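You operate a simulated robot arm through the tools that you are given. There is no shell and no other tool.

The job below is to be done with a simulated robot arm. You get a single attempt, and the scene is never put back.

## Task
Move the vial with the yellow cap from the meter to its dot in the rack; switch off.
Fine: the dot has the colour of the cap; the meter lid ends shut. Where these are worked on the way, their far stop is far enough and under half their travel is too little: meter lid.

Only the result counts: the job must be done as asked and must still hold three seconds after the hand-in. Knocking over, shifting, dropping, spilling or breaking anything else fails it. Lids that push on must go on centred and level and be pressed home; caps that screw on are set level and turned clockwise until they are tight.

## Robot
A 6-joint arm with a fingered hand, fixed in place. Base frame: the origin is at the foot of the arm, x ahead of it, y to its left, z up; the work surface is at about z = 74. Lengths are in cm, angles in rad, forces in N, time in s.
With the tool pointing down near the work surface it reaches from about 34 to 80 cm from the base axis. Its first joint turns from -2.007 to 2.007 rad. Payload 4 kg.
The TCP is the grasp point between the finger pads, 2.6 cm short of the fingertips. In the tool frame z runs along the fingers and y along their closing line. Largest opening 16.4 cm; the body of the gripper starts 7.3 cm behind the TCP. The gripper is a hand of 5 fingers: y runs from the thumb to the fingers, the wrist lies at [0, 0, -23.9] in the tool frame, and closing takes about 1.5 s.
Orientation is told as [roll, pitch, yaw] about the base's x, y, z axes, in that order, counted from this pose: with the fingers straight down and closing along the base's y, the tool's x points along the base's -x, its y along +y and its z along -z.

## Interface
- The arm moves only by the tool arm_command. Its argument "moves" is a list of rows, each an object (a shift or turn left out is 0, a gripper value left out holds the last) with "xyz": the shift along the tool's x, y, z in units of 30 mm (1.0 is 30 mm), a list of three; "turn": the turn, a rotation vector about the tool's x, y, z in units of 8 degrees (1.0 is 8 degrees), a list of three. In form: [{"xyz": [x, y, z], "turn": [ax, ay, az]}, ...]. A call has 1 to 20 rows; each row shifts and turns the commanded pose from where the row before left it, along the tool's axes as they then stand. "jaw" is the closure, from 0 (fully open) to 1 (shut), set as the call begins (left out, the last holds). A call with a number of a shift or a turn outside -1 to 1 is refused whole. Rows are played at 5 a second. More than 5 cm and 0.15 rad between two rows, or a gripper value outside its range, and nothing of the call is played. Where a pose cannot be reached the arm comes as near as it can. A force on the tool above 90 N (or 10 N above the force at the start of the call, whichever is more), or a blocked arm, ends the call early, and 0.2 s more pass. The fingers move at their own pace (about 4.5 cm/s each) and stop on an object; they squeeze with about 29 N. The grip force told is the motor's: it shows also when the fingers shut on nothing. Time passes only in rows, and 0.2 s behind the last, so rows that do not move let the fingers close. The reply holds the time, the measured pose of the TCP, the force on the tool along the base axes, the opening and the grip force, in the units named above and with some noise, with the torque about the TCP (base axes, N m) and any sound that the robot's microphone picked up, and new pictures: "views" is both (left out), scene, wrist or none.
- Cameras (640 x 400 px; columns grow to the right, rows downward): "scene" is fixed at [40.11, 50.06, 153.94]; the picture's right is [-1.00, -0.02, 0.00], its down [-0.01, 0.41, -0.91] and it looks along [0.02, -0.91, -0.41] (base axes); focal length 334 px, centre (320, 200). "wrist" rides on the gripper at [5.1, -7, -9.3] in the tool frame; the picture's right is [0.81, 0.59, 0.00], its down [-0.43, 0.59, -0.68] and it looks along [-0.40, 0.55, 0.74] (tool axes); focal length 270 px, centre (320, 200). There is no depth. A picture from a camera that has moved, and an enlarged one, comes with that camera's place and axes in the base frame and with its lens.
- slide_trunk(by): slides the trunk up (or, below 0, down) by that many cm; the arm rides with it, the base frame stays. It gives what a move gives, with no picture.
- finger_targets(finger1, finger2, finger3, finger4, thumb_bend): sets how far each is bent, from 0 (flat) to 1 (curled in); at 0.3 the hand is open as for a grip, at 0.7 the pads meet at the TCP. One left out holds its place. A second passes; each finger stops where it meets its share of the squeeze, and holds until it gets a number again. A gripper value or a shape takes the hand back. It gives what a move gives, with no picture; readings hold the bend of each and the force on the fingers (four entries, about 0 where the hand has none), thumb and palm.
- preshape(shape): the hand has 5 fingers and takes this shape, open, in about a second: jaw (thumb against the fingers, like two jaws); tri (thumb and two fingers); tip (a fingertip pinch); poke (one finger out to press); point (the index stretched); flat (the hand flat); cup (the hand cupped); fist (a fist). The gripper value then closes the fingers along that shape, each until it touches; the sizes above hold for jaw. It gives what a move gives, with no picture.
- close_up(camera, box): a new picture of the part [left, top, right, bottom] of that camera's present view, enlarged. It takes no simulated time.
- close_job(): hands the job in; it is judged then, once.

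Nothing tells you positions but the pictures and the camera data. Unless the task says otherwise, let go and move clear before handing in.

The tools are called after "Request:" as a command line: name --argument value ..., lists and objects as JSON in quotes. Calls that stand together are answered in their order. arm_command: Moves the arm, as the interface text tells. Its arguments: {"type":"object","properties":{"moves":{"type":"array"},"jaw":{"type":"number"},"views":{"type":"string","enum":["both","scene","wrist","none"]}},"required":["moves"]} The other tools are called the same way: slide_trunk (by) slides the trunk up or down; preshape (shape) gives the hand a shape; finger_targets (finger1, finger2, finger3, finger4, thumb_bend) moves the fingers one by one; close_up (camera, box) takes an enlarged picture of a part of a camera's view; close_job () hands the job in.

At the start:

```text
time_s: 0.0
position: [39.34, -39.13, 115.59]
tool_rot: [0.001, 0.001, 0.001]
wrist_force: [-0.5, -0.2, 0.2]
torque: [-0.03, 0.01, 0.0]
opening: 16.41
finger_force: 0.1
shape: jaw
bend: [0.3, 0.3, 0.3, 0.3, 0.3]
finger forces: [0.0, 0.0, 0.0, 0.0, 0.0, 0.0]
trunk travel left (down, up): [-67.5, 31.5]
```

scene: 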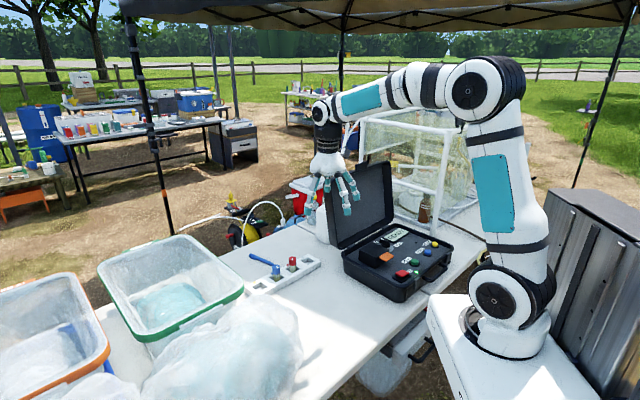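
wrist: 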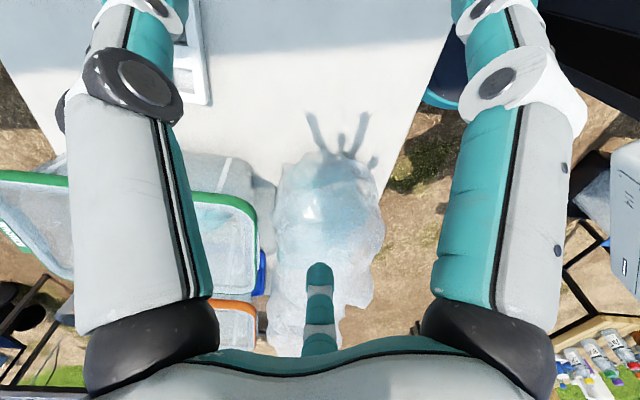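

I see a black case (likely the meter housing) with coloured knobs, and a white rack to its left on the table. I'll take enlarged pictures to find the meter, its lid, the switch, the vials and the dots.

Request:
close_up --camera "scene" --box '[320, 200, 480, 300]'

Request:
close_up --camera "scene" --box '[230, 230, 350, 305]'

Request:
close_up --camera "scene" --box '[230, 130, 470, 280]'

```text
4.00 times, centred on (400, 250) of scene
camera zoom: at [40.11, 50.06, 153.94], right [-1.0, -0.02, 0.0], down [-0.01, 0.41, -0.91], along [0.02, -0.91, -0.41], focal length 1336 px, centre (0, 0)
```

zoom: 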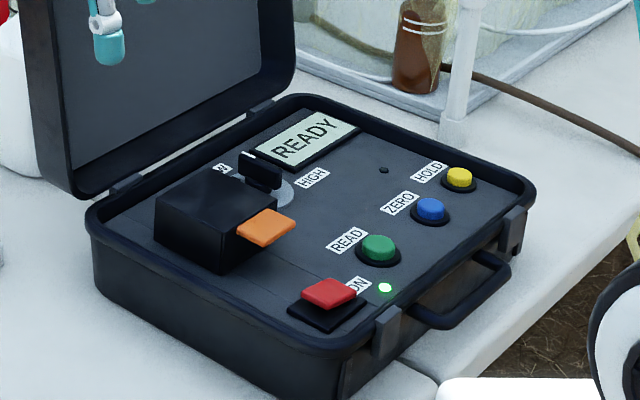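

```text
5.33 times, centred on (290, 268) of scene
camera zoom: at [40.11, 50.06, 153.94], right [-1.0, -0.02, 0.0], down [-0.01, 0.41, -0.91], along [0.02, -0.91, -0.41], focal length 1781 px, centre (480, -160)
```

zoom: 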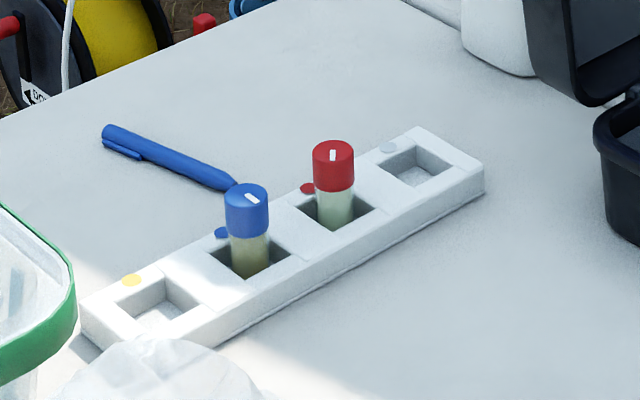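

```text
2.67 times, centred on (350, 205) of scene
camera zoom: at [40.11, 50.06, 153.94], right [-1.0, -0.02, 0.0], down [-0.01, 0.41, -0.91], along [0.02, -0.91, -0.41], focal length 890 px, centre (240, 187)
```

zoom: 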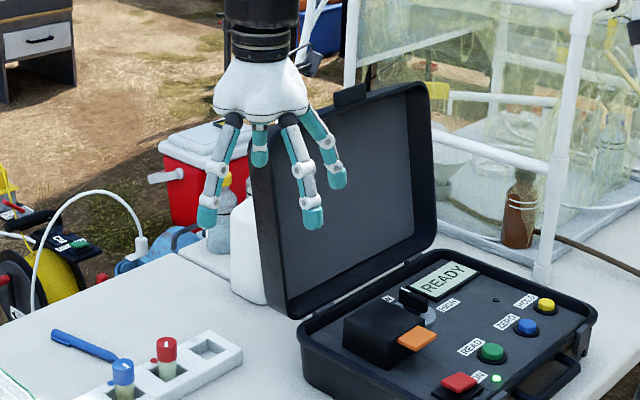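

The black case holds a panel with READY display, a small black sample chamber with an orange tab (its lid), and a red ON rocker; the rack with the free yellow-dotted hole is at the far left. I'll zoom further for measurements before moving.

Request:
close_up --camera "scene" --box '[352, 234, 416, 274]'

Request:
close_up --camera "scene" --box '[384, 256, 432, 286]'

Request:
close_up --camera "scene" --box '[240, 250, 328, 305]'

```text
10.00 times, centred on (384, 254) of scene
camera zoom: at [40.11, 50.06, 153.94], right [-1.0, -0.02, 0.0], down [-0.01, 0.41, -0.91], along [0.02, -0.91, -0.41], focal length 3339 px, centre (-320, -340)
```

zoom: 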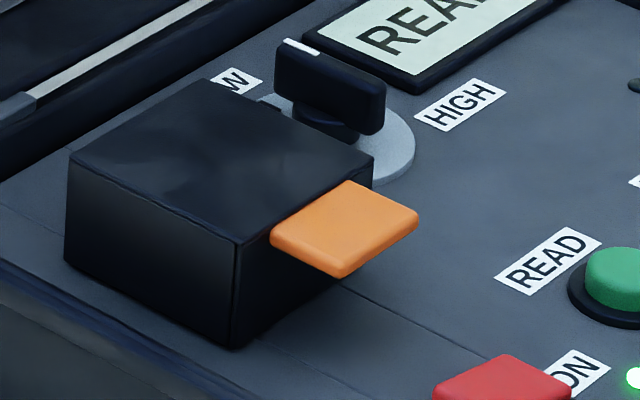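

```text
13.33 times, centred on (408, 271) of scene
camera zoom: at [40.11, 50.06, 153.94], right [-1.0, -0.02, 0.0], down [-0.01, 0.41, -0.91], along [0.02, -0.91, -0.41], focal length 4453 px, centre (-853, -747)
```

zoom: 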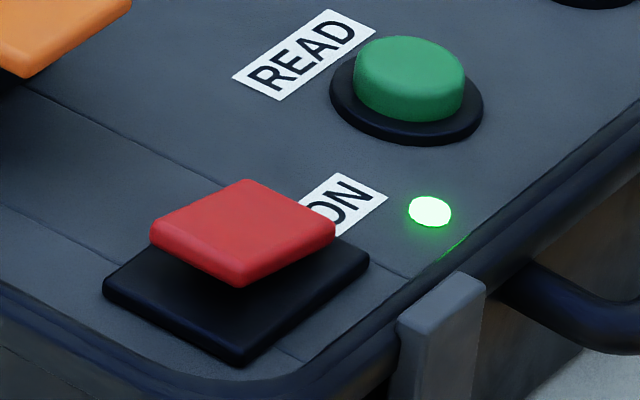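

```text
7.27 times, centred on (284, 278) of scene
camera zoom: at [40.11, 50.06, 153.94], right [-1.0, -0.02, 0.0], down [-0.01, 0.41, -0.91], along [0.02, -0.91, -0.41], focal length 2429 px, centre (582, -364)
```

zoom: 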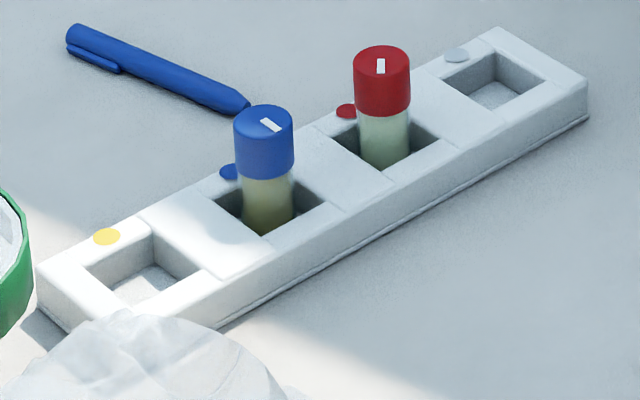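

The case is turned about 45°: the sample chamber sits near (21.6, -58.6) with its tab facing the arm, and the case lid stands behind it. I first turn the hand to yaw -45° and move to the near side to look at it from a second angle.

Request:
arm_command --moves '[{"turn": [0, 0, 0.9375]}, {"turn": [0, 0, 0.9375]}, {"turn": [0, 0, 0.9375]}, {"turn": [0, 0, 0.9375]}, {"turn": [0, 0, 0.9375]}, {"turn": [0, 0, 0.9375]}, {"xyz": [0.434, -0.947, 0]}, {"xyz": [0.434, -0.947, 0]}, {"xyz": [0.434, -0.947, 0]}, {"xyz": [0.434, -0.947, 0]}, {"xyz": [0.434, -0.947, 0]}, {"xyz": [0.434, -0.947, 0]}, {"xyz": [0.434, -0.947, 0]}, {"xyz": [0.434, -0.947, 0]}, {"xyz": [0.434, -0.947, 0]}, {"xyz": [0.434, -0.947, 0]}]' --views "both"

```text
time_s: 3.4
position: [9.85, -50.16, 115.59]
tool_rot: [-0.001, 0.0, -0.787]
wrist_force: [0.6, 0.4, 0.3]
torque: [-0.01, 0.01, -0.03]
opening: 16.39
finger_force: 0.0
shape: jaw
bend: [0.3, 0.3, 0.3, 0.3, 0.3]
finger forces: [0.0, 0.0, 0.1, 0.0, 0.1, 0.0]
trunk travel left (down, up): [-67.5, 31.5]
camera wrist: at [1.37, -51.54, 125.0], right [-0.16, 0.99, 0.0], down [0.73, 0.12, 0.68], along [0.67, 0.11, -0.74], focal length 270 px, centre (320, 200)
```

scene: 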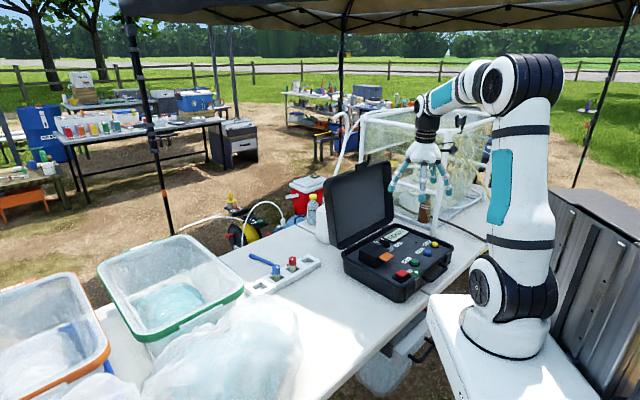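
wrist: 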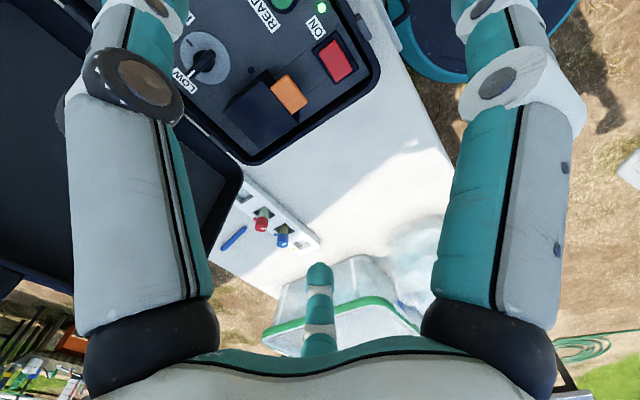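

Both cameras agree: rocker near (12.7, -47.6, 81.7), the orange tab near (17.5, -54, 84.7), box top about 84.7. I'll now give the hand the poke shape and see how the finger lies.

Request:
preshape --shape "poke"

Request:
close_up --camera "scene" --box '[360, 110, 488, 190]'

Request:
close_up --camera "wrist" --box '[0, 0, 640, 400]'

```text
time_s: 4.3
position: [10.0, -50.06, 115.54]
tool_rot: [-0.001, -0.001, -0.786]
wrist_force: [0.3, -0.4, 0.1]
torque: [-0.02, 0.01, -0.02]
opening: 0.01
finger_force: 0.0
shape: poke
bend: [1.0, 1.0, 1.0, 1.0, 0.83]
finger forces: [0.0, 0.1, 0.0, 0.0, 0.0, 0.1]
trunk travel left (down, up): [-67.5, 31.5]
```

```text
5.00 times, centred on (424, 150) of scene
camera zoom: at [40.11, 50.06, 153.94], right [-1.0, -0.02, 0.0], down [-0.01, 0.41, -0.91], along [0.02, -0.91, -0.41], focal length 1670 px, centre (-200, 450)
```

zoom: 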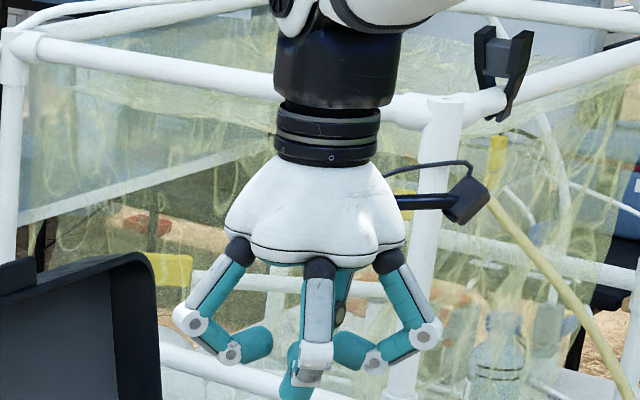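

```text
1.00 times, centred on (320, 200) of wrist (not enlarged: the box is as wide or as high as the picture)
camera zoom: at [1.46, -51.48, 125.02], right [-0.16, 0.99, 0.0], down [0.73, 0.11, 0.68], along [0.67, 0.11, -0.74], focal length 270 px, centre (320, 200)
```

zoom: 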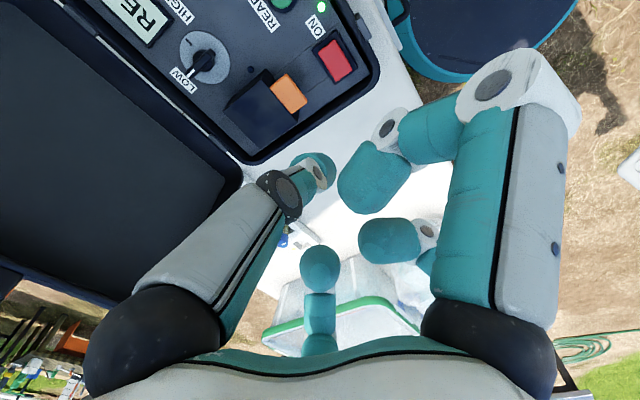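

The fingers have curled in; I let a moment pass and look again at which finger stands out.

Request:
arm_command --moves '[{"xyz": [0, 0, 0]}, {"xyz": [0, 0, 0]}, {"xyz": [0, 0, 0]}]' --views "wrist"

Request:
close_up --camera "scene" --box '[392, 125, 456, 200]'

```text
time_s: 5.1
position: [9.88, -50.12, 115.53]
tool_rot: [0.0, 0.001, -0.785]
wrist_force: [-0.5, -0.2, -0.1]
torque: [0.0, 0.01, 0.0]
opening: 0.0
finger_force: 0.1
shape: poke
bend: [1.0, 1.0, 1.0, 1.0, 0.83]
finger forces: [0.0, 0.0, 0.1, 0.1, 0.0, 0.0]
trunk travel left (down, up): [-67.5, 31.5]
camera wrist: at [1.44, -51.49, 125.01], right [-0.16, 0.99, 0.0], down [0.73, 0.11, 0.68], along [0.67, 0.11, -0.74], focal length 270 px, centre (320, 200)
```

wrist: 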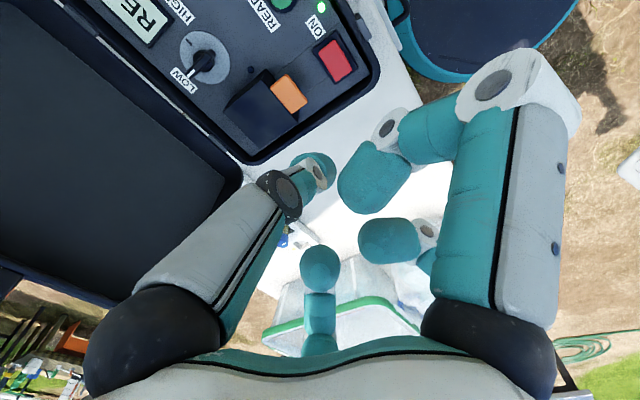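

```text
5.33 times, centred on (424, 162) of scene
camera zoom: at [40.11, 50.06, 153.94], right [-1.0, -0.02, 0.0], down [-0.01, 0.41, -0.91], along [0.02, -0.91, -0.41], focal length 1781 px, centre (-235, 400)
```

zoom: 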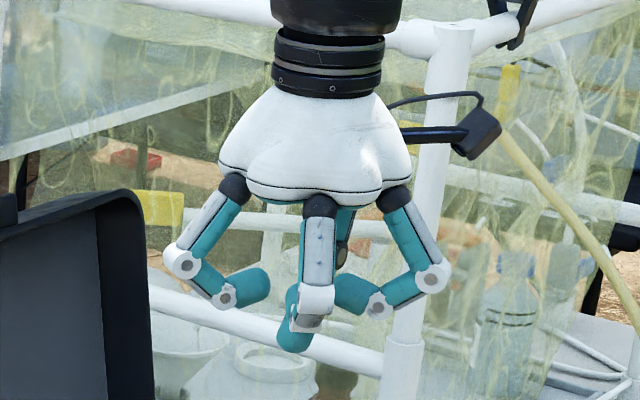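

Poke leaves no clearly straight finger here; I'll try the point shape instead.

Request:
preshape --shape "point"

Request:
close_up --camera "scene" --box '[392, 125, 456, 200]'

Request:
close_up --camera "wrist" --box '[0, 0, 640, 400]'

```text
time_s: 6.0
position: [9.96, -50.12, 115.6]
tool_rot: [0.0, 0.0, -0.785]
wrist_force: [0.7, -0.5, -0.3]
torque: [-0.04, -0.03, 0.0]
opening: 15.8
finger_force: 0.0
shape: point
bend: [0.7, 1.0, 1.0, 1.0, 0.72]
finger forces: [0.0, 0.1, 0.0, 0.1, 0.0, 0.0]
trunk travel left (down, up): [-67.5, 31.5]
```

```text
5.33 times, centred on (424, 162) of scene
camera zoom: at [40.11, 50.06, 153.94], right [-1.0, -0.02, 0.0], down [-0.01, 0.41, -0.91], along [0.02, -0.91, -0.41], focal length 1781 px, centre (-235, 400)
```

zoom: 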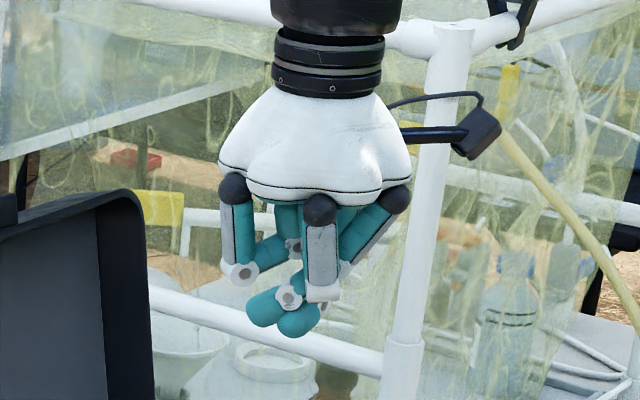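

```text
1.00 times, centred on (320, 200) of wrist (not enlarged: the box is as wide or as high as the picture)
camera zoom: at [1.44, -51.49, 125.01], right [-0.16, 0.99, 0.0], down [0.73, 0.11, 0.68], along [0.67, 0.11, -0.74], focal length 270 px, centre (320, 200)
```

zoom: 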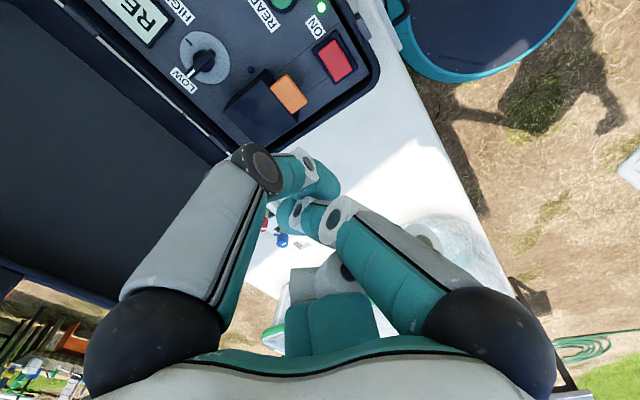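

Point shows the index half bent here, so it isn't a straight probe. I'll look at the tip and tri shapes, which could serve for both the tab and the vial.

Request:
preshape --shape "tip"

Request:
close_up --camera "scene" --box '[392, 125, 456, 200]'

Request:
close_up --camera "wrist" --box '[0, 0, 640, 400]'

Request:
preshape --shape "tri"

Request:
close_up --camera "scene" --box '[392, 125, 456, 200]'

Request:
close_up --camera "wrist" --box '[0, 0, 640, 400]'

```text
time_s: 6.9
position: [9.96, -50.08, 115.66]
tool_rot: [-0.001, 0.0, -0.786]
wrist_force: [0.6, 0.6, -0.1]
torque: [0.0, 0.0, 0.0]
opening: 16.39
finger_force: 0.2
shape: tip
bend: [0.14, 0.3, 0.3, 0.14, 0.3]
finger forces: [0.1, 0.0, 0.1, 0.0, 0.0, 0.0]
trunk travel left (down, up): [-67.5, 31.5]
```

```text
5.33 times, centred on (424, 162) of scene
camera zoom: at [40.11, 50.06, 153.94], right [-1.0, -0.02, 0.0], down [-0.01, 0.41, -0.91], along [0.02, -0.91, -0.41], focal length 1781 px, centre (-235, 400)
```

zoom: 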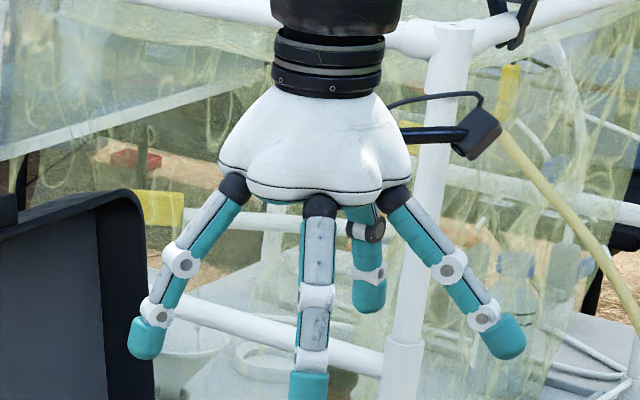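

```text
1.00 times, centred on (320, 200) of wrist (not enlarged: the box is as wide or as high as the picture)
camera zoom: at [1.44, -51.49, 125.02], right [-0.16, 0.99, 0.0], down [0.73, 0.11, 0.68], along [0.67, 0.11, -0.74], focal length 270 px, centre (320, 200)
```

zoom: 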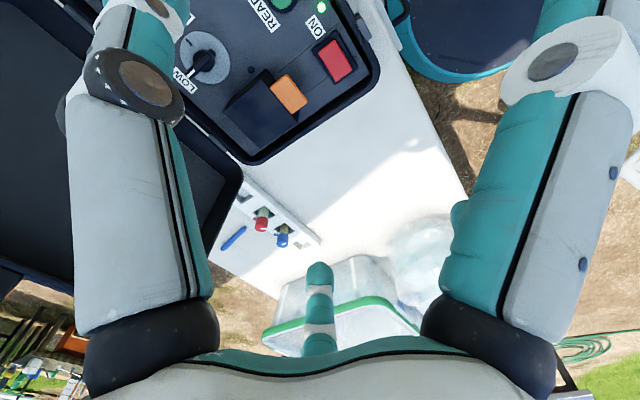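

```text
time_s: 7.8
position: [10.02, -50.25, 115.42]
tool_rot: [0.0, 0.0, -0.784]
wrist_force: [0.2, 0.2, 0.0]
torque: [-0.01, -0.03, 0.01]
opening: 16.39
finger_force: 0.1
shape: tri
bend: [0.14, 0.3, 0.3, 0.14, 0.3]
finger forces: [0.1, 0.1, 0.0, 0.0, 0.0, 0.0]
trunk travel left (down, up): [-67.5, 31.5]
```

```text
5.33 times, centred on (424, 162) of scene
camera zoom: at [40.11, 50.06, 153.94], right [-1.0, -0.02, 0.0], down [-0.01, 0.41, -0.91], along [0.02, -0.91, -0.41], focal length 1781 px, centre (-235, 400)
```

zoom: 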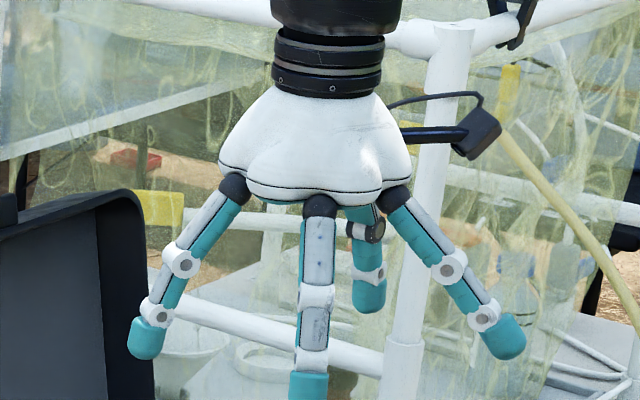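

```text
1.00 times, centred on (320, 200) of wrist (not enlarged: the box is as wide or as high as the picture)
camera zoom: at [1.44, -51.49, 125.01], right [-0.16, 0.99, 0.0], down [0.73, 0.11, 0.68], along [0.67, 0.11, -0.74], focal length 270 px, centre (320, 200)
```

zoom: 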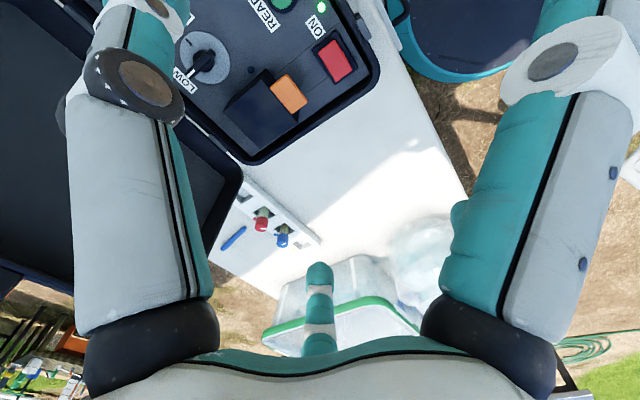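

The hand is a radial five-finger claw with the thumb on the tool's -y side. A splayed-out thumb with the others curled could serve as a probe, so I test that with finger_targets.

Request:
finger_targets --finger1 1.0 --finger2 1.0 --finger3 1.0 --finger4 1.0 --thumb_bend 0.0

Request:
close_up --camera "scene" --box '[392, 125, 456, 200]'

Request:
close_up --camera "wrist" --box '[0, 0, 640, 400]'

```text
time_s: 8.8
position: [9.78, -50.11, 115.56]
tool_rot: [0.001, 0.0, -0.784]
wrist_force: [-0.3, 0.0, -1.1]
torque: [0.0, -0.02, 0.0]
opening: 10.51
finger_force: 0.0
shape: fingers
bend: [0.78, 0.97, 0.97, 0.78, 0.0]
finger forces: [0.0, 0.0, 0.0, 0.0, 0.0, 0.0]
trunk travel left (down, up): [-67.5, 31.5]
```

```text
5.33 times, centred on (424, 162) of scene
camera zoom: at [40.11, 50.06, 153.94], right [-1.0, -0.02, 0.0], down [-0.01, 0.41, -0.91], along [0.02, -0.91, -0.41], focal length 1781 px, centre (-235, 400)
```

zoom: 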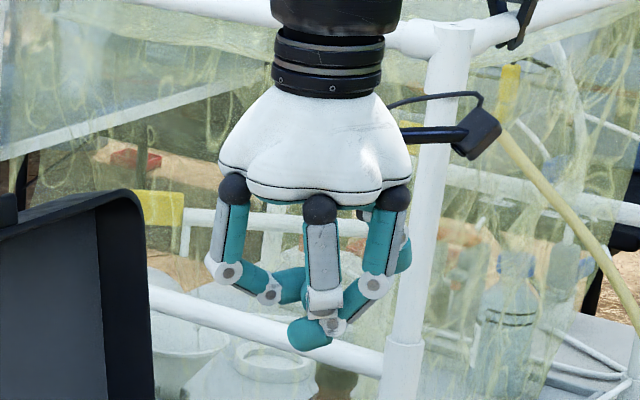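

```text
1.00 times, centred on (320, 200) of wrist (not enlarged: the box is as wide or as high as the picture)
camera zoom: at [1.44, -51.49, 125.01], right [-0.16, 0.99, 0.0], down [0.73, 0.11, 0.68], along [0.67, 0.11, -0.74], focal length 270 px, centre (320, 200)
```

zoom: 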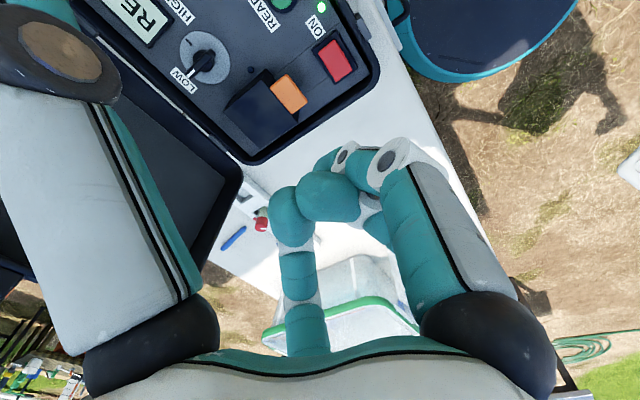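

The thumb now splays outward while the others curl. I turn the hand to yaw +45° so the thumb points toward the chamber and look at its profile.

Request:
arm_command --moves '[{"turn": [0, 0, -0.9375]}, {"turn": [0, 0, -0.9375]}, {"turn": [0, 0, -0.9375]}, {"turn": [0, 0, -0.9375]}, {"turn": [0, 0, -0.9375]}, {"turn": [0, 0, -0.9375]}, {"turn": [0, 0, -0.9375]}, {"turn": [0, 0, -0.9375]}, {"turn": [0, 0, -0.9375]}, {"turn": [0, 0, -0.9375]}, {"turn": [0, 0, -0.9375]}, {"turn": [0, 0, -0.9375]}]' --views "wrist"

Request:
close_up --camera "scene" --box '[376, 110, 472, 200]'

```text
time_s: 11.4
position: [23.58, -46.08, 114.37]
tool_rot: [-0.002, 0.075, 0.302]
wrist_force: [0.0, -1.1, 0.6]
torque: [0.01, -0.01, 0.02]
opening: 10.41
finger_force: 0.2
shape: fingers
bend: [0.89, 0.98, 0.98, 0.89, 0.0]
finger forces: [0.1, 0.1, 0.1, 0.0, 0.0, 0.0]
out of reach, approached as far as the arm can: row 6, 7, 8, 9, 10, 11, 12
trunk travel left (down, up): [-67.5, 31.5]
camera wrist: at [21.57, -53.86, 124.21], right [-0.94, 0.32, 0.06], down [0.28, 0.71, 0.64], along [0.16, 0.62, -0.77], focal length 270 px, centre (320, 200)
```

wrist: 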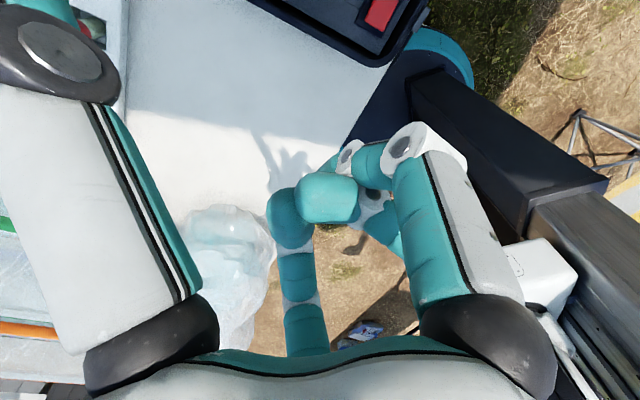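

```text
4.44 times, centred on (424, 155) of scene
camera zoom: at [40.11, 50.06, 153.94], right [-1.0, -0.02, 0.0], down [-0.01, 0.41, -0.91], along [0.02, -0.91, -0.41], focal length 1484 px, centre (-142, 400)
```

zoom: 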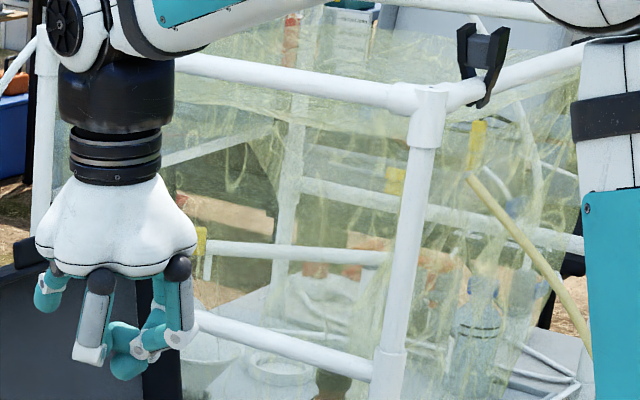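

The wrist joint can't turn that far. I go back, and will instead use finger 4 as the probe, which points the right way at about yaw -27°.

Request:
arm_command --moves '[{"turn": [0, 0, 0.9]}, {"turn": [0, 0, 0.9]}, {"turn": [0, 0, 0.9]}, {"turn": [0, 0, 0.9]}, {"turn": [0, 0, 0.9]}]' --views "none"

Request:
finger_targets --finger1 1.0 --finger2 1.0 --finger3 1.0 --finger4 0.0 --thumb_bend 1.0

```text
time_s: 12.6
position: [23.62, -46.04, 114.41]
tool_rot: [-0.046, 0.06, -0.331]
wrist_force: [-0.4, -1.1, -0.8]
torque: [-0.02, -0.01, 0.02]
opening: 10.39
finger_force: 0.1
shape: fingers
bend: [0.89, 0.98, 0.98, 0.89, 0.0]
finger forces: [0.0, 0.0, 0.1, 0.0, 0.0, 0.1]
trunk travel left (down, up): [-67.5, 31.5]
```

```text
time_s: 13.6
position: [23.63, -45.93, 114.42]
tool_rot: [-0.049, 0.059, -0.329]
wrist_force: [-0.9, -0.2, 0.1]
torque: [-0.03, 0.01, 0.0]
opening: 0.22
finger_force: 0.1
shape: fingers
bend: [0.96, 1.0, 1.0, 0.01, 0.8]
finger forces: [0.0, 0.0, 0.0, 0.0, 0.1, 0.0]
trunk travel left (down, up): [-67.5, 31.5]
```

Request:
arm_command --moves '[{"turn": [-0.35, -0.42, 0]}, {"turn": [0, 0, 1.0]}]' --views "both"

Request:
close_up --camera "scene" --box '[340, 110, 436, 200]'

```text
time_s: 14.2
position: [23.77, -45.95, 114.26]
tool_rot: [0.001, 0.001, -0.468]
wrist_force: [0.4, -0.4, 0.2]
torque: [0.01, 0.03, -0.02]
opening: 0.19
finger_force: 0.0
shape: fingers
bend: [0.96, 1.0, 1.0, 0.01, 0.8]
finger forces: [0.0, 0.0, 0.0, 0.1, 0.0, 0.1]
trunk travel left (down, up): [-67.5, 31.5]
camera wrist: at [16.0, -49.91, 123.83], right [-0.46, 0.89, 0.0], down [0.65, 0.34, 0.68], along [0.6, 0.31, -0.74], focal length 270 px, centre (320, 200)
```

scene: 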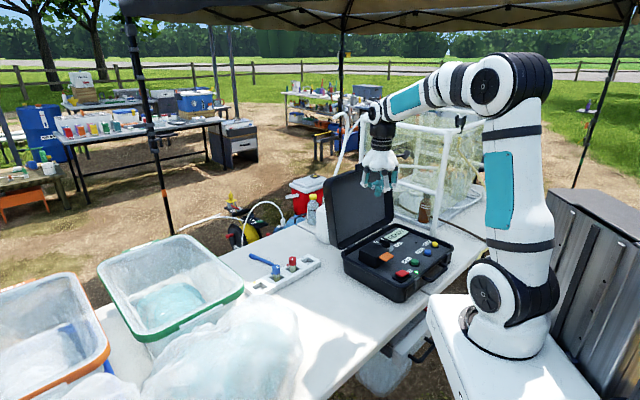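
wrist: 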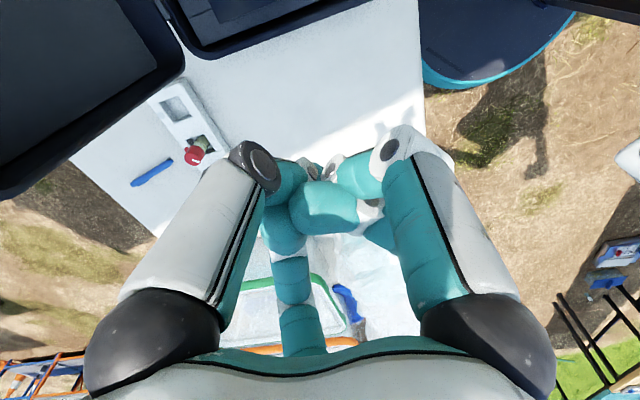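

```text
4.44 times, centred on (388, 155) of scene
camera zoom: at [40.11, 50.06, 153.94], right [-1.0, -0.02, 0.0], down [-0.01, 0.41, -0.91], along [0.02, -0.91, -0.41], focal length 1484 px, centre (18, 400)
```

zoom: 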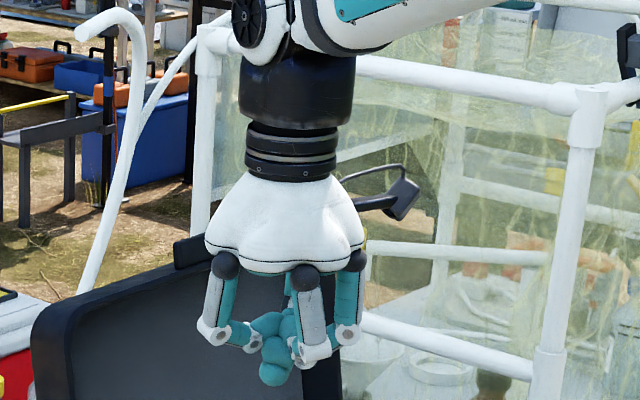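

Finger 3 sits exactly opposite the wrist camera; at yaw -99° it points at the chamber and is in the camera's view. I switch to that.

Request:
arm_command --moves '[{"turn": [0, 0, 1.0], "xyz": [0.3, -0.3, 0]}, {"turn": [0, 0, 1.0]}, {"turn": [0, 0, 1.0]}, {"turn": [0, 0, 1.0]}, {"turn": [0, 0, 1.0]}, {"turn": [0, 0, 1.0]}, {"turn": [0, 0, 1.0]}, {"turn": [0, 0, 1.0]}, {"turn": [0, 0, 1.0]}]' --views "none"

Request:
finger_targets --finger1 1.0 --finger2 1.0 --finger3 0.0 --finger4 1.0 --thumb_bend 1.0

Request:
close_up --camera "scene" --box '[340, 110, 436, 200]'

Request:
close_up --camera "wrist" --box '[0, 0, 640, 400]'

```text
time_s: 16.2
position: [22.48, -46.27, 114.39]
tool_rot: [-0.001, 0.002, -1.728]
wrist_force: [-0.2, 0.5, -0.7]
torque: [-0.01, 0.0, -0.01]
opening: 0.18
finger_force: 0.0
shape: fingers
bend: [0.96, 1.0, 1.0, 0.01, 0.8]
finger forces: [0.1, 0.0, 0.1, 0.0, 0.0, 0.0]
trunk travel left (down, up): [-67.5, 31.5]
```

```text
time_s: 17.2
position: [22.46, -46.37, 114.37]
tool_rot: [-0.003, 0.002, -1.726]
wrist_force: [-0.1, 0.3, 0.4]
torque: [0.02, 0.0, 0.01]
opening: 0.32
finger_force: 0.1
shape: fingers
bend: [0.99, 1.0, 0.01, 0.75, 0.85]
finger forces: [0.0, 0.0, 0.0, 0.0, 0.1, 0.0]
trunk travel left (down, up): [-67.5, 31.5]
```

```text
4.44 times, centred on (388, 155) of scene
camera zoom: at [40.11, 50.06, 153.94], right [-1.0, -0.02, 0.0], down [-0.01, 0.41, -0.91], along [0.02, -0.91, -0.41], focal length 1484 px, centre (18, 400)
```

zoom: 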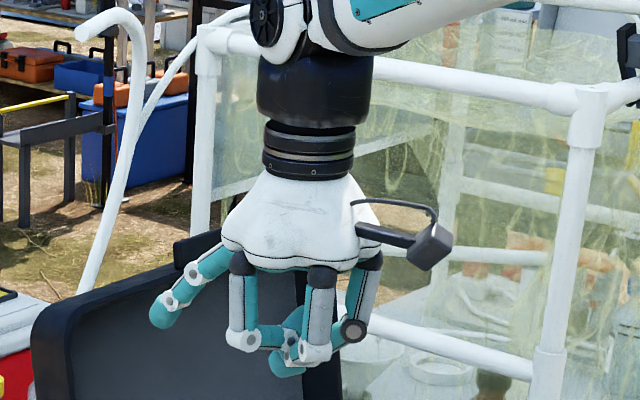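

```text
1.00 times, centred on (320, 200) of wrist (not enlarged: the box is as wide or as high as the picture)
camera zoom: at [16.33, -40.31, 123.83], right [0.7, 0.71, 0.0], down [0.52, -0.52, 0.68], along [0.48, -0.48, -0.74], focal length 270 px, centre (320, 200)
```

zoom: 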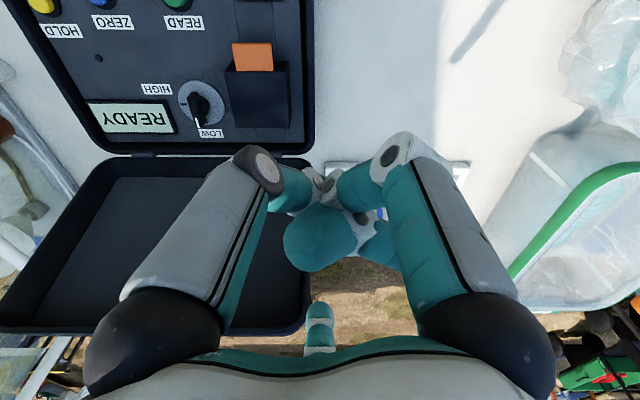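

Finger 1 can hook under the tab from its free side if it points toward the arm (yaw ≈ -63°), with fingers 3 and 4 curled above the chamber. I set that shape, turn, and move over the tab to check.

Request:
arm_command --moves '[{"turn": [0, 0, -0.9]}, {"turn": [0, 0, -0.9]}, {"turn": [0, 0, -0.9]}, {"turn": [0, 0, -0.9]}, {"turn": [0, 0, -0.9]}, {"xyz": [-0.29, -0.66, 0.78]}, {"xyz": [-0.29, -0.66, 0.78]}, {"xyz": [-0.29, -0.66, 0.78]}, {"xyz": [-0.29, -0.66, 0.78]}]' --views "none"

Request:
finger_targets --finger1 0.3 --finger2 0.3 --finger3 1.0 --finger4 1.0 --thumb_bend 0.3

Request:
finger_targets --finger1 0.8

Request:
close_up --camera "scene" --box '[350, 140, 446, 200]'

Request:
close_up --camera "wrist" --box '[0, 0, 640, 400]'

```text
time_s: 19.2
position: [16.94, -53.19, 104.91]
tool_rot: [-0.001, 0.002, -1.095]
wrist_force: [1.2, 0.1, 0.1]
torque: [0.0, 0.0, 0.01]
opening: 0.29
finger_force: 0.1
shape: fingers
bend: [0.99, 1.0, 0.01, 0.75, 0.85]
finger forces: [0.0, 0.1, 0.1, 0.0, 0.1, 0.1]
trunk travel left (down, up): [-67.5, 31.5]
```

```text
time_s: 20.2
position: [16.98, -53.12, 104.92]
tool_rot: [0.0, 0.001, -1.094]
wrist_force: [-0.4, 0.2, 0.3]
torque: [0.02, -0.03, 0.0]
opening: 9.08
finger_force: 0.0
shape: fingers
bend: [0.3, 0.3, 0.92, 1.0, 0.3]
finger forces: [0.0, 0.1, 0.0, 0.0, 0.0, 0.0]
trunk travel left (down, up): [-67.5, 31.5]
```

```text
time_s: 21.2
position: [16.89, -53.02, 104.96]
tool_rot: [0.001, 0.001, -1.096]
wrist_force: [-0.6, -0.2, 0.0]
torque: [0.05, 0.0, -0.03]
opening: 7.86
finger_force: 0.2
shape: fingers
bend: [0.79, 0.3, 0.93, 1.0, 0.3]
finger forces: [0.0, 0.0, 0.0, 0.0, 0.1, 0.0]
trunk travel left (down, up): [-67.5, 31.5]
```

```text
6.67 times, centred on (398, 170) of scene
camera zoom: at [40.11, 50.06, 153.94], right [-1.0, -0.02, 0.0], down [-0.01, 0.41, -0.91], along [0.02, -0.91, -0.41], focal length 2226 px, centre (-200, 400)
```

zoom: 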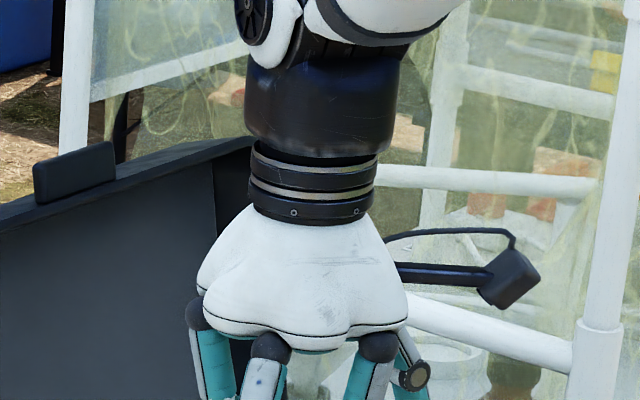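

```text
1.00 times, centred on (320, 200) of wrist (not enlarged: the box is as wide or as high as the picture)
camera zoom: at [8.43, -51.86, 114.43], right [0.15, 0.99, 0.0], down [0.73, -0.11, 0.68], along [0.67, -0.1, -0.74], focal length 270 px, centre (320, 200)
```

zoom: 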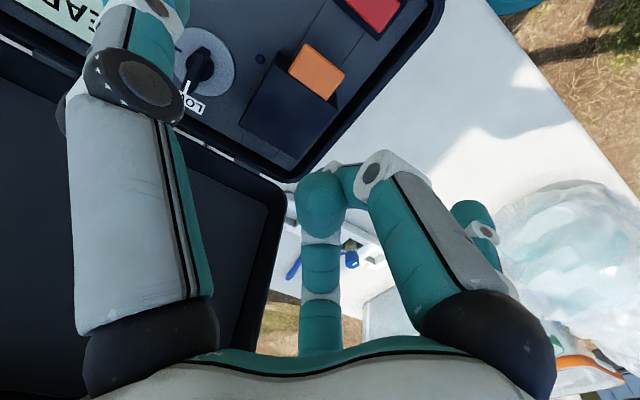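

Request:
close_up --camera "scene" --box '[352, 170, 448, 230]'

```text
6.67 times, centred on (400, 200) of scene
camera zoom: at [40.11, 50.06, 153.94], right [-1.0, -0.02, 0.0], down [-0.01, 0.41, -0.91], along [0.02, -0.91, -0.41], focal length 2226 px, centre (-213, 200)
```

zoom: 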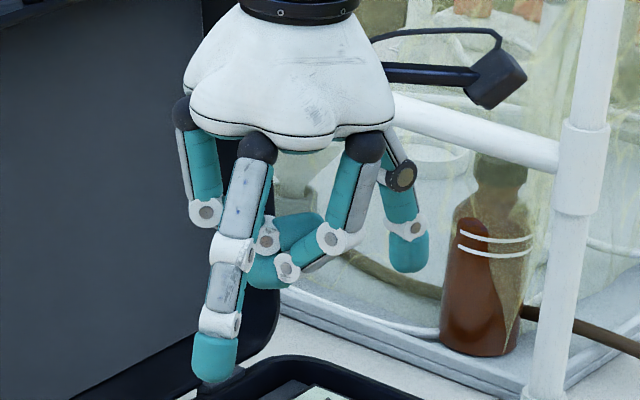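

Finger 1 at 0.8 makes a good horizontal hook just below the TCP. I splay thumb and finger 2 out of the way, come down in front of the tab, and tilt the hand slightly back to give fingers 3 and 4 room above the chamber.

Request:
finger_targets --finger1 0.8 --finger2 0.0 --finger3 1.0 --finger4 1.0 --thumb_bend 0.0

Request:
arm_command --moves '[{"xyz": [0.2255, -0.103, 0.833]}, {"xyz": [0.2255, -0.103, 0.833]}, {"xyz": [0.2255, -0.103, 0.833]}, {"xyz": [0.2255, -0.103, 0.833]}, {"turn": [-0.193, -0.595, 0]}, {"turn": [-0.193, -0.595, 0]}]' --views "wrist"

Request:
close_up --camera "scene" --box '[340, 190, 452, 290]'

```text
time_s: 22.2
position: [16.96, -53.22, 104.92]
tool_rot: [0.0, 0.002, -1.095]
wrist_force: [0.4, -0.1, -0.2]
torque: [0.03, 0.0, 0.0]
opening: 10.65
finger_force: 0.0
shape: fingers
bend: [0.79, 0.01, 0.93, 1.0, 0.0]
finger forces: [0.0, 0.0, 0.1, 0.0, 0.0, 0.1]
trunk travel left (down, up): [-67.5, 31.5]
```

```text
time_s: 23.6
position: [14.58, -51.15, 94.91]
tool_rot: [0.055, -0.166, -1.1]
wrist_force: [0.4, -0.5, 0.1]
torque: [0.0, 0.01, -0.01]
opening: 10.64
finger_force: 0.1
shape: fingers
bend: [0.79, 0.01, 0.93, 1.0, 0.0]
finger forces: [0.0, 0.0, 0.0, 0.0, 0.0, 0.0]
trunk travel left (down, up): [-67.5, 31.5]
camera wrist: at [4.97, -48.85, 103.09], right [0.16, 0.98, -0.1], down [0.64, -0.02, 0.77], along [0.75, -0.19, -0.63], focal length 270 px, centre (320, 200)
```

wrist: 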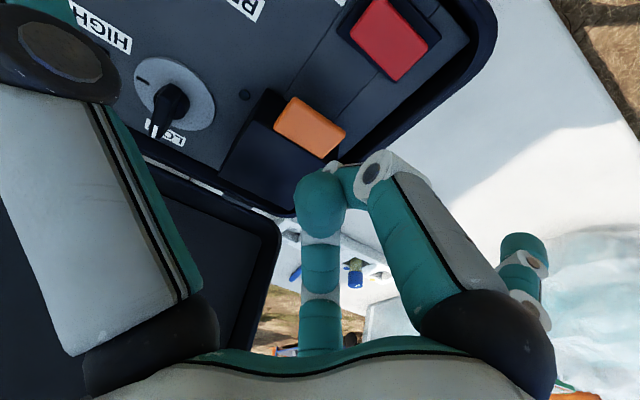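

```text
4.00 times, centred on (396, 240) of scene
camera zoom: at [40.11, 50.06, 153.94], right [-1.0, -0.02, 0.0], down [-0.01, 0.41, -0.91], along [0.02, -0.91, -0.41], focal length 1336 px, centre (16, 40)
```

zoom: 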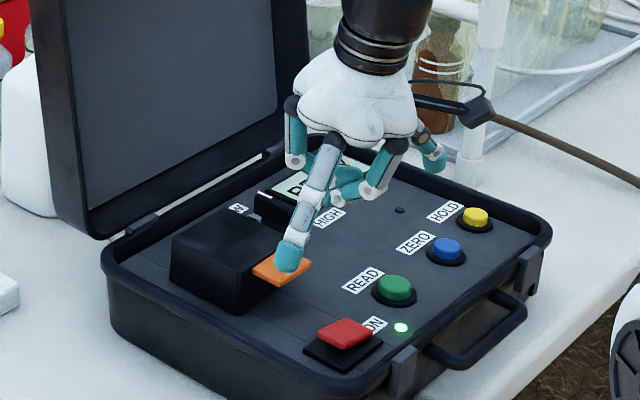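

Request:
close_up --camera "scene" --box '[400, 210, 456, 245]'

Request:
close_up --camera "wrist" --box '[240, 80, 440, 205]'

```text
11.43 times, centred on (428, 228) of scene
camera zoom: at [40.11, 50.06, 153.94], right [-1.0, -0.02, 0.0], down [-0.01, 0.41, -0.91], along [0.02, -0.91, -0.41], focal length 3816 px, centre (-914, -114)
```

zoom: 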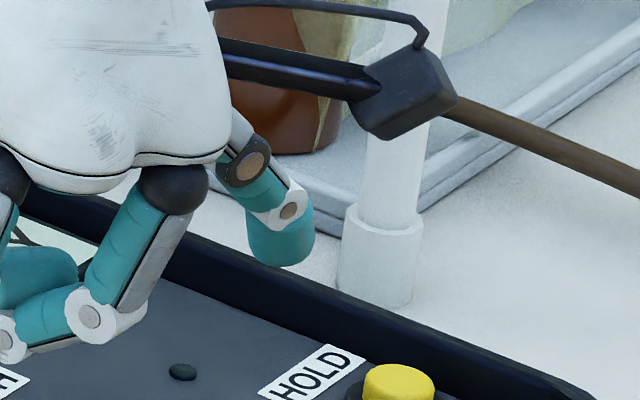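

```text
3.20 times, centred on (340, 142) of wrist
camera zoom: at [4.97, -48.85, 103.09], right [0.16, 0.98, -0.1], down [0.64, -0.02, 0.77], along [0.75, -0.19, -0.63], focal length 865 px, centre (256, 384)
```

zoom: 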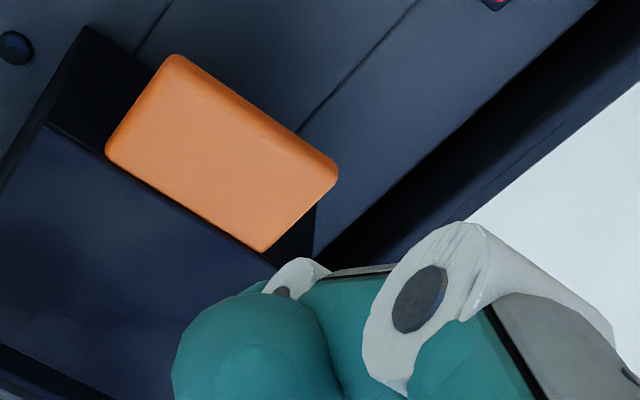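

Request:
close_up --camera "scene" --box '[376, 210, 440, 250]'

```text
10.00 times, centred on (408, 230) of scene
camera zoom: at [40.11, 50.06, 153.94], right [-1.0, -0.02, 0.0], down [-0.01, 0.41, -0.91], along [0.02, -0.91, -0.41], focal length 3339 px, centre (-560, -100)
```

zoom: 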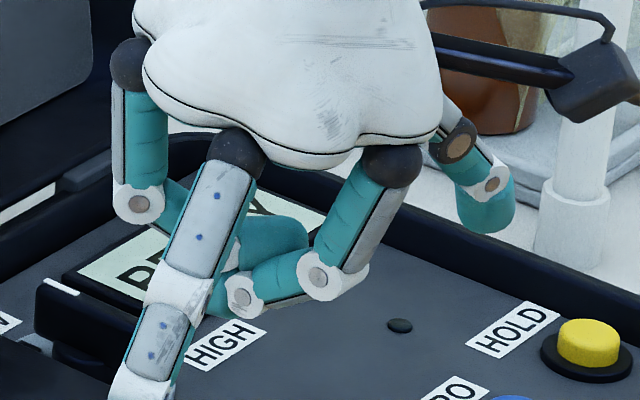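

The tab's free edge is at about h = 49 along the opening direction, and the rocker edge lies 4.7 cm in front of it, so the hook can drop between them. I tilt a bit more and come down most of the way.

Request:
arm_command --moves '[{"turn": [-0.193, -0.595, 0]}, {"turn": [-0.193, -0.595, 0]}, {"xyz": [0.266, -0.076, 0.666]}, {"xyz": [0.266, -0.076, 0.666]}, {"xyz": [0.266, -0.076, 0.666]}, {"xyz": [0.133, -0.038, 0.333]}]' --views "wrist"

Request:
close_up --camera "scene" --box '[360, 215, 440, 285]'

```text
time_s: 25.0
position: [14.59, -50.86, 87.47]
tool_rot: [0.113, -0.329, -1.114]
wrist_force: [0.7, 0.8, 0.4]
torque: [0.03, 0.0, -0.01]
opening: 10.61
finger_force: 0.0
shape: fingers
bend: [0.79, 0.01, 0.93, 1.0, 0.0]
finger forces: [0.0, 0.1, 0.0, 0.0, 0.0, 0.0]
trunk travel left (down, up): [-67.5, 31.5]
camera wrist: at [4.07, -47.7, 94.01], right [0.18, 0.96, -0.2], down [0.54, 0.08, 0.84], along [0.82, -0.26, -0.51], focal length 270 px, centre (320, 200)
```

wrist: 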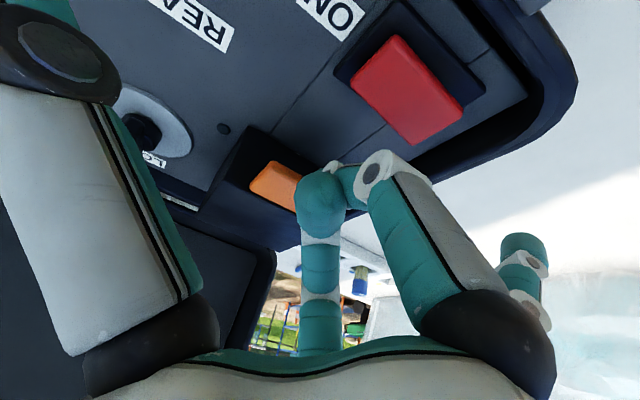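

```text
5.71 times, centred on (400, 250) of scene
camera zoom: at [40.11, 50.06, 153.94], right [-1.0, -0.02, 0.0], down [-0.01, 0.41, -0.91], along [0.02, -0.91, -0.41], focal length 1908 px, centre (-137, -86)
```

zoom: 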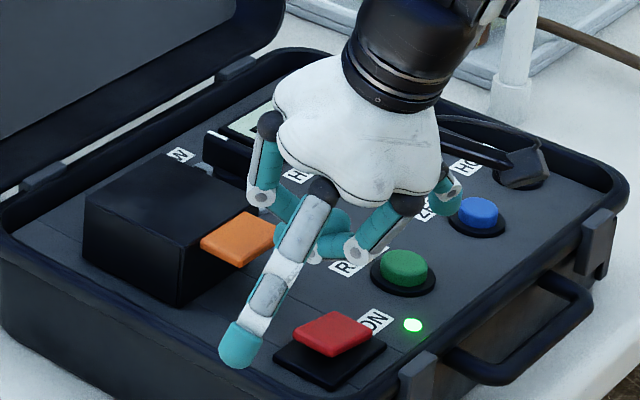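

Request:
arm_command --moves '[{"xyz": [0.151, -0.049, 0.344]}, {"xyz": [0.151, -0.049, 0.344]}, {"xyz": [0.151, -0.049, 0.344]}]' --views "wrist"

Request:
close_up --camera "scene" --box '[372, 225, 436, 281]'

```text
time_s: 25.8
position: [14.21, -50.61, 84.01]
tool_rot: [0.112, -0.329, -1.112]
wrist_force: [0.6, -0.6, 0.2]
torque: [0.02, -0.01, -0.02]
opening: 10.64
finger_force: 0.0
shape: fingers
bend: [0.79, 0.01, 0.93, 1.0, 0.0]
finger forces: [0.0, 0.1, 0.1, 0.0, 0.0, 0.0]
trunk travel left (down, up): [-67.5, 31.5]
camera wrist: at [3.8, -47.39, 90.56], right [0.18, 0.96, -0.2], down [0.54, 0.07, 0.84], along [0.82, -0.26, -0.5], focal length 270 px, centre (320, 200)
```

wrist: 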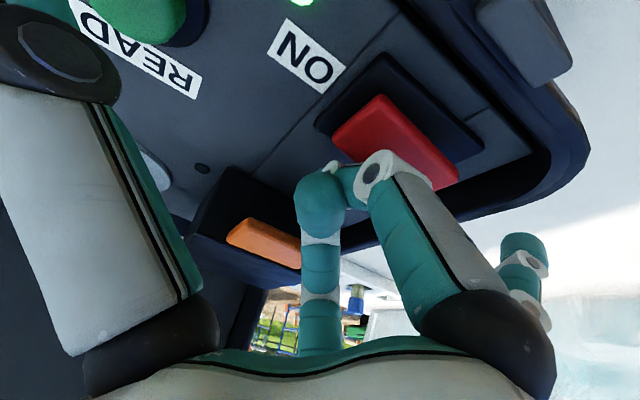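

```text
7.14 times, centred on (404, 253) of scene
camera zoom: at [40.11, 50.06, 153.94], right [-1.0, -0.02, 0.0], down [-0.01, 0.41, -0.91], along [0.02, -0.91, -0.41], focal length 2385 px, centre (-280, -179)
```

zoom: 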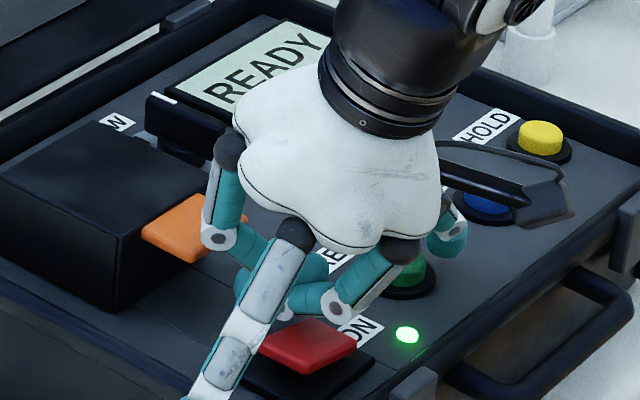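

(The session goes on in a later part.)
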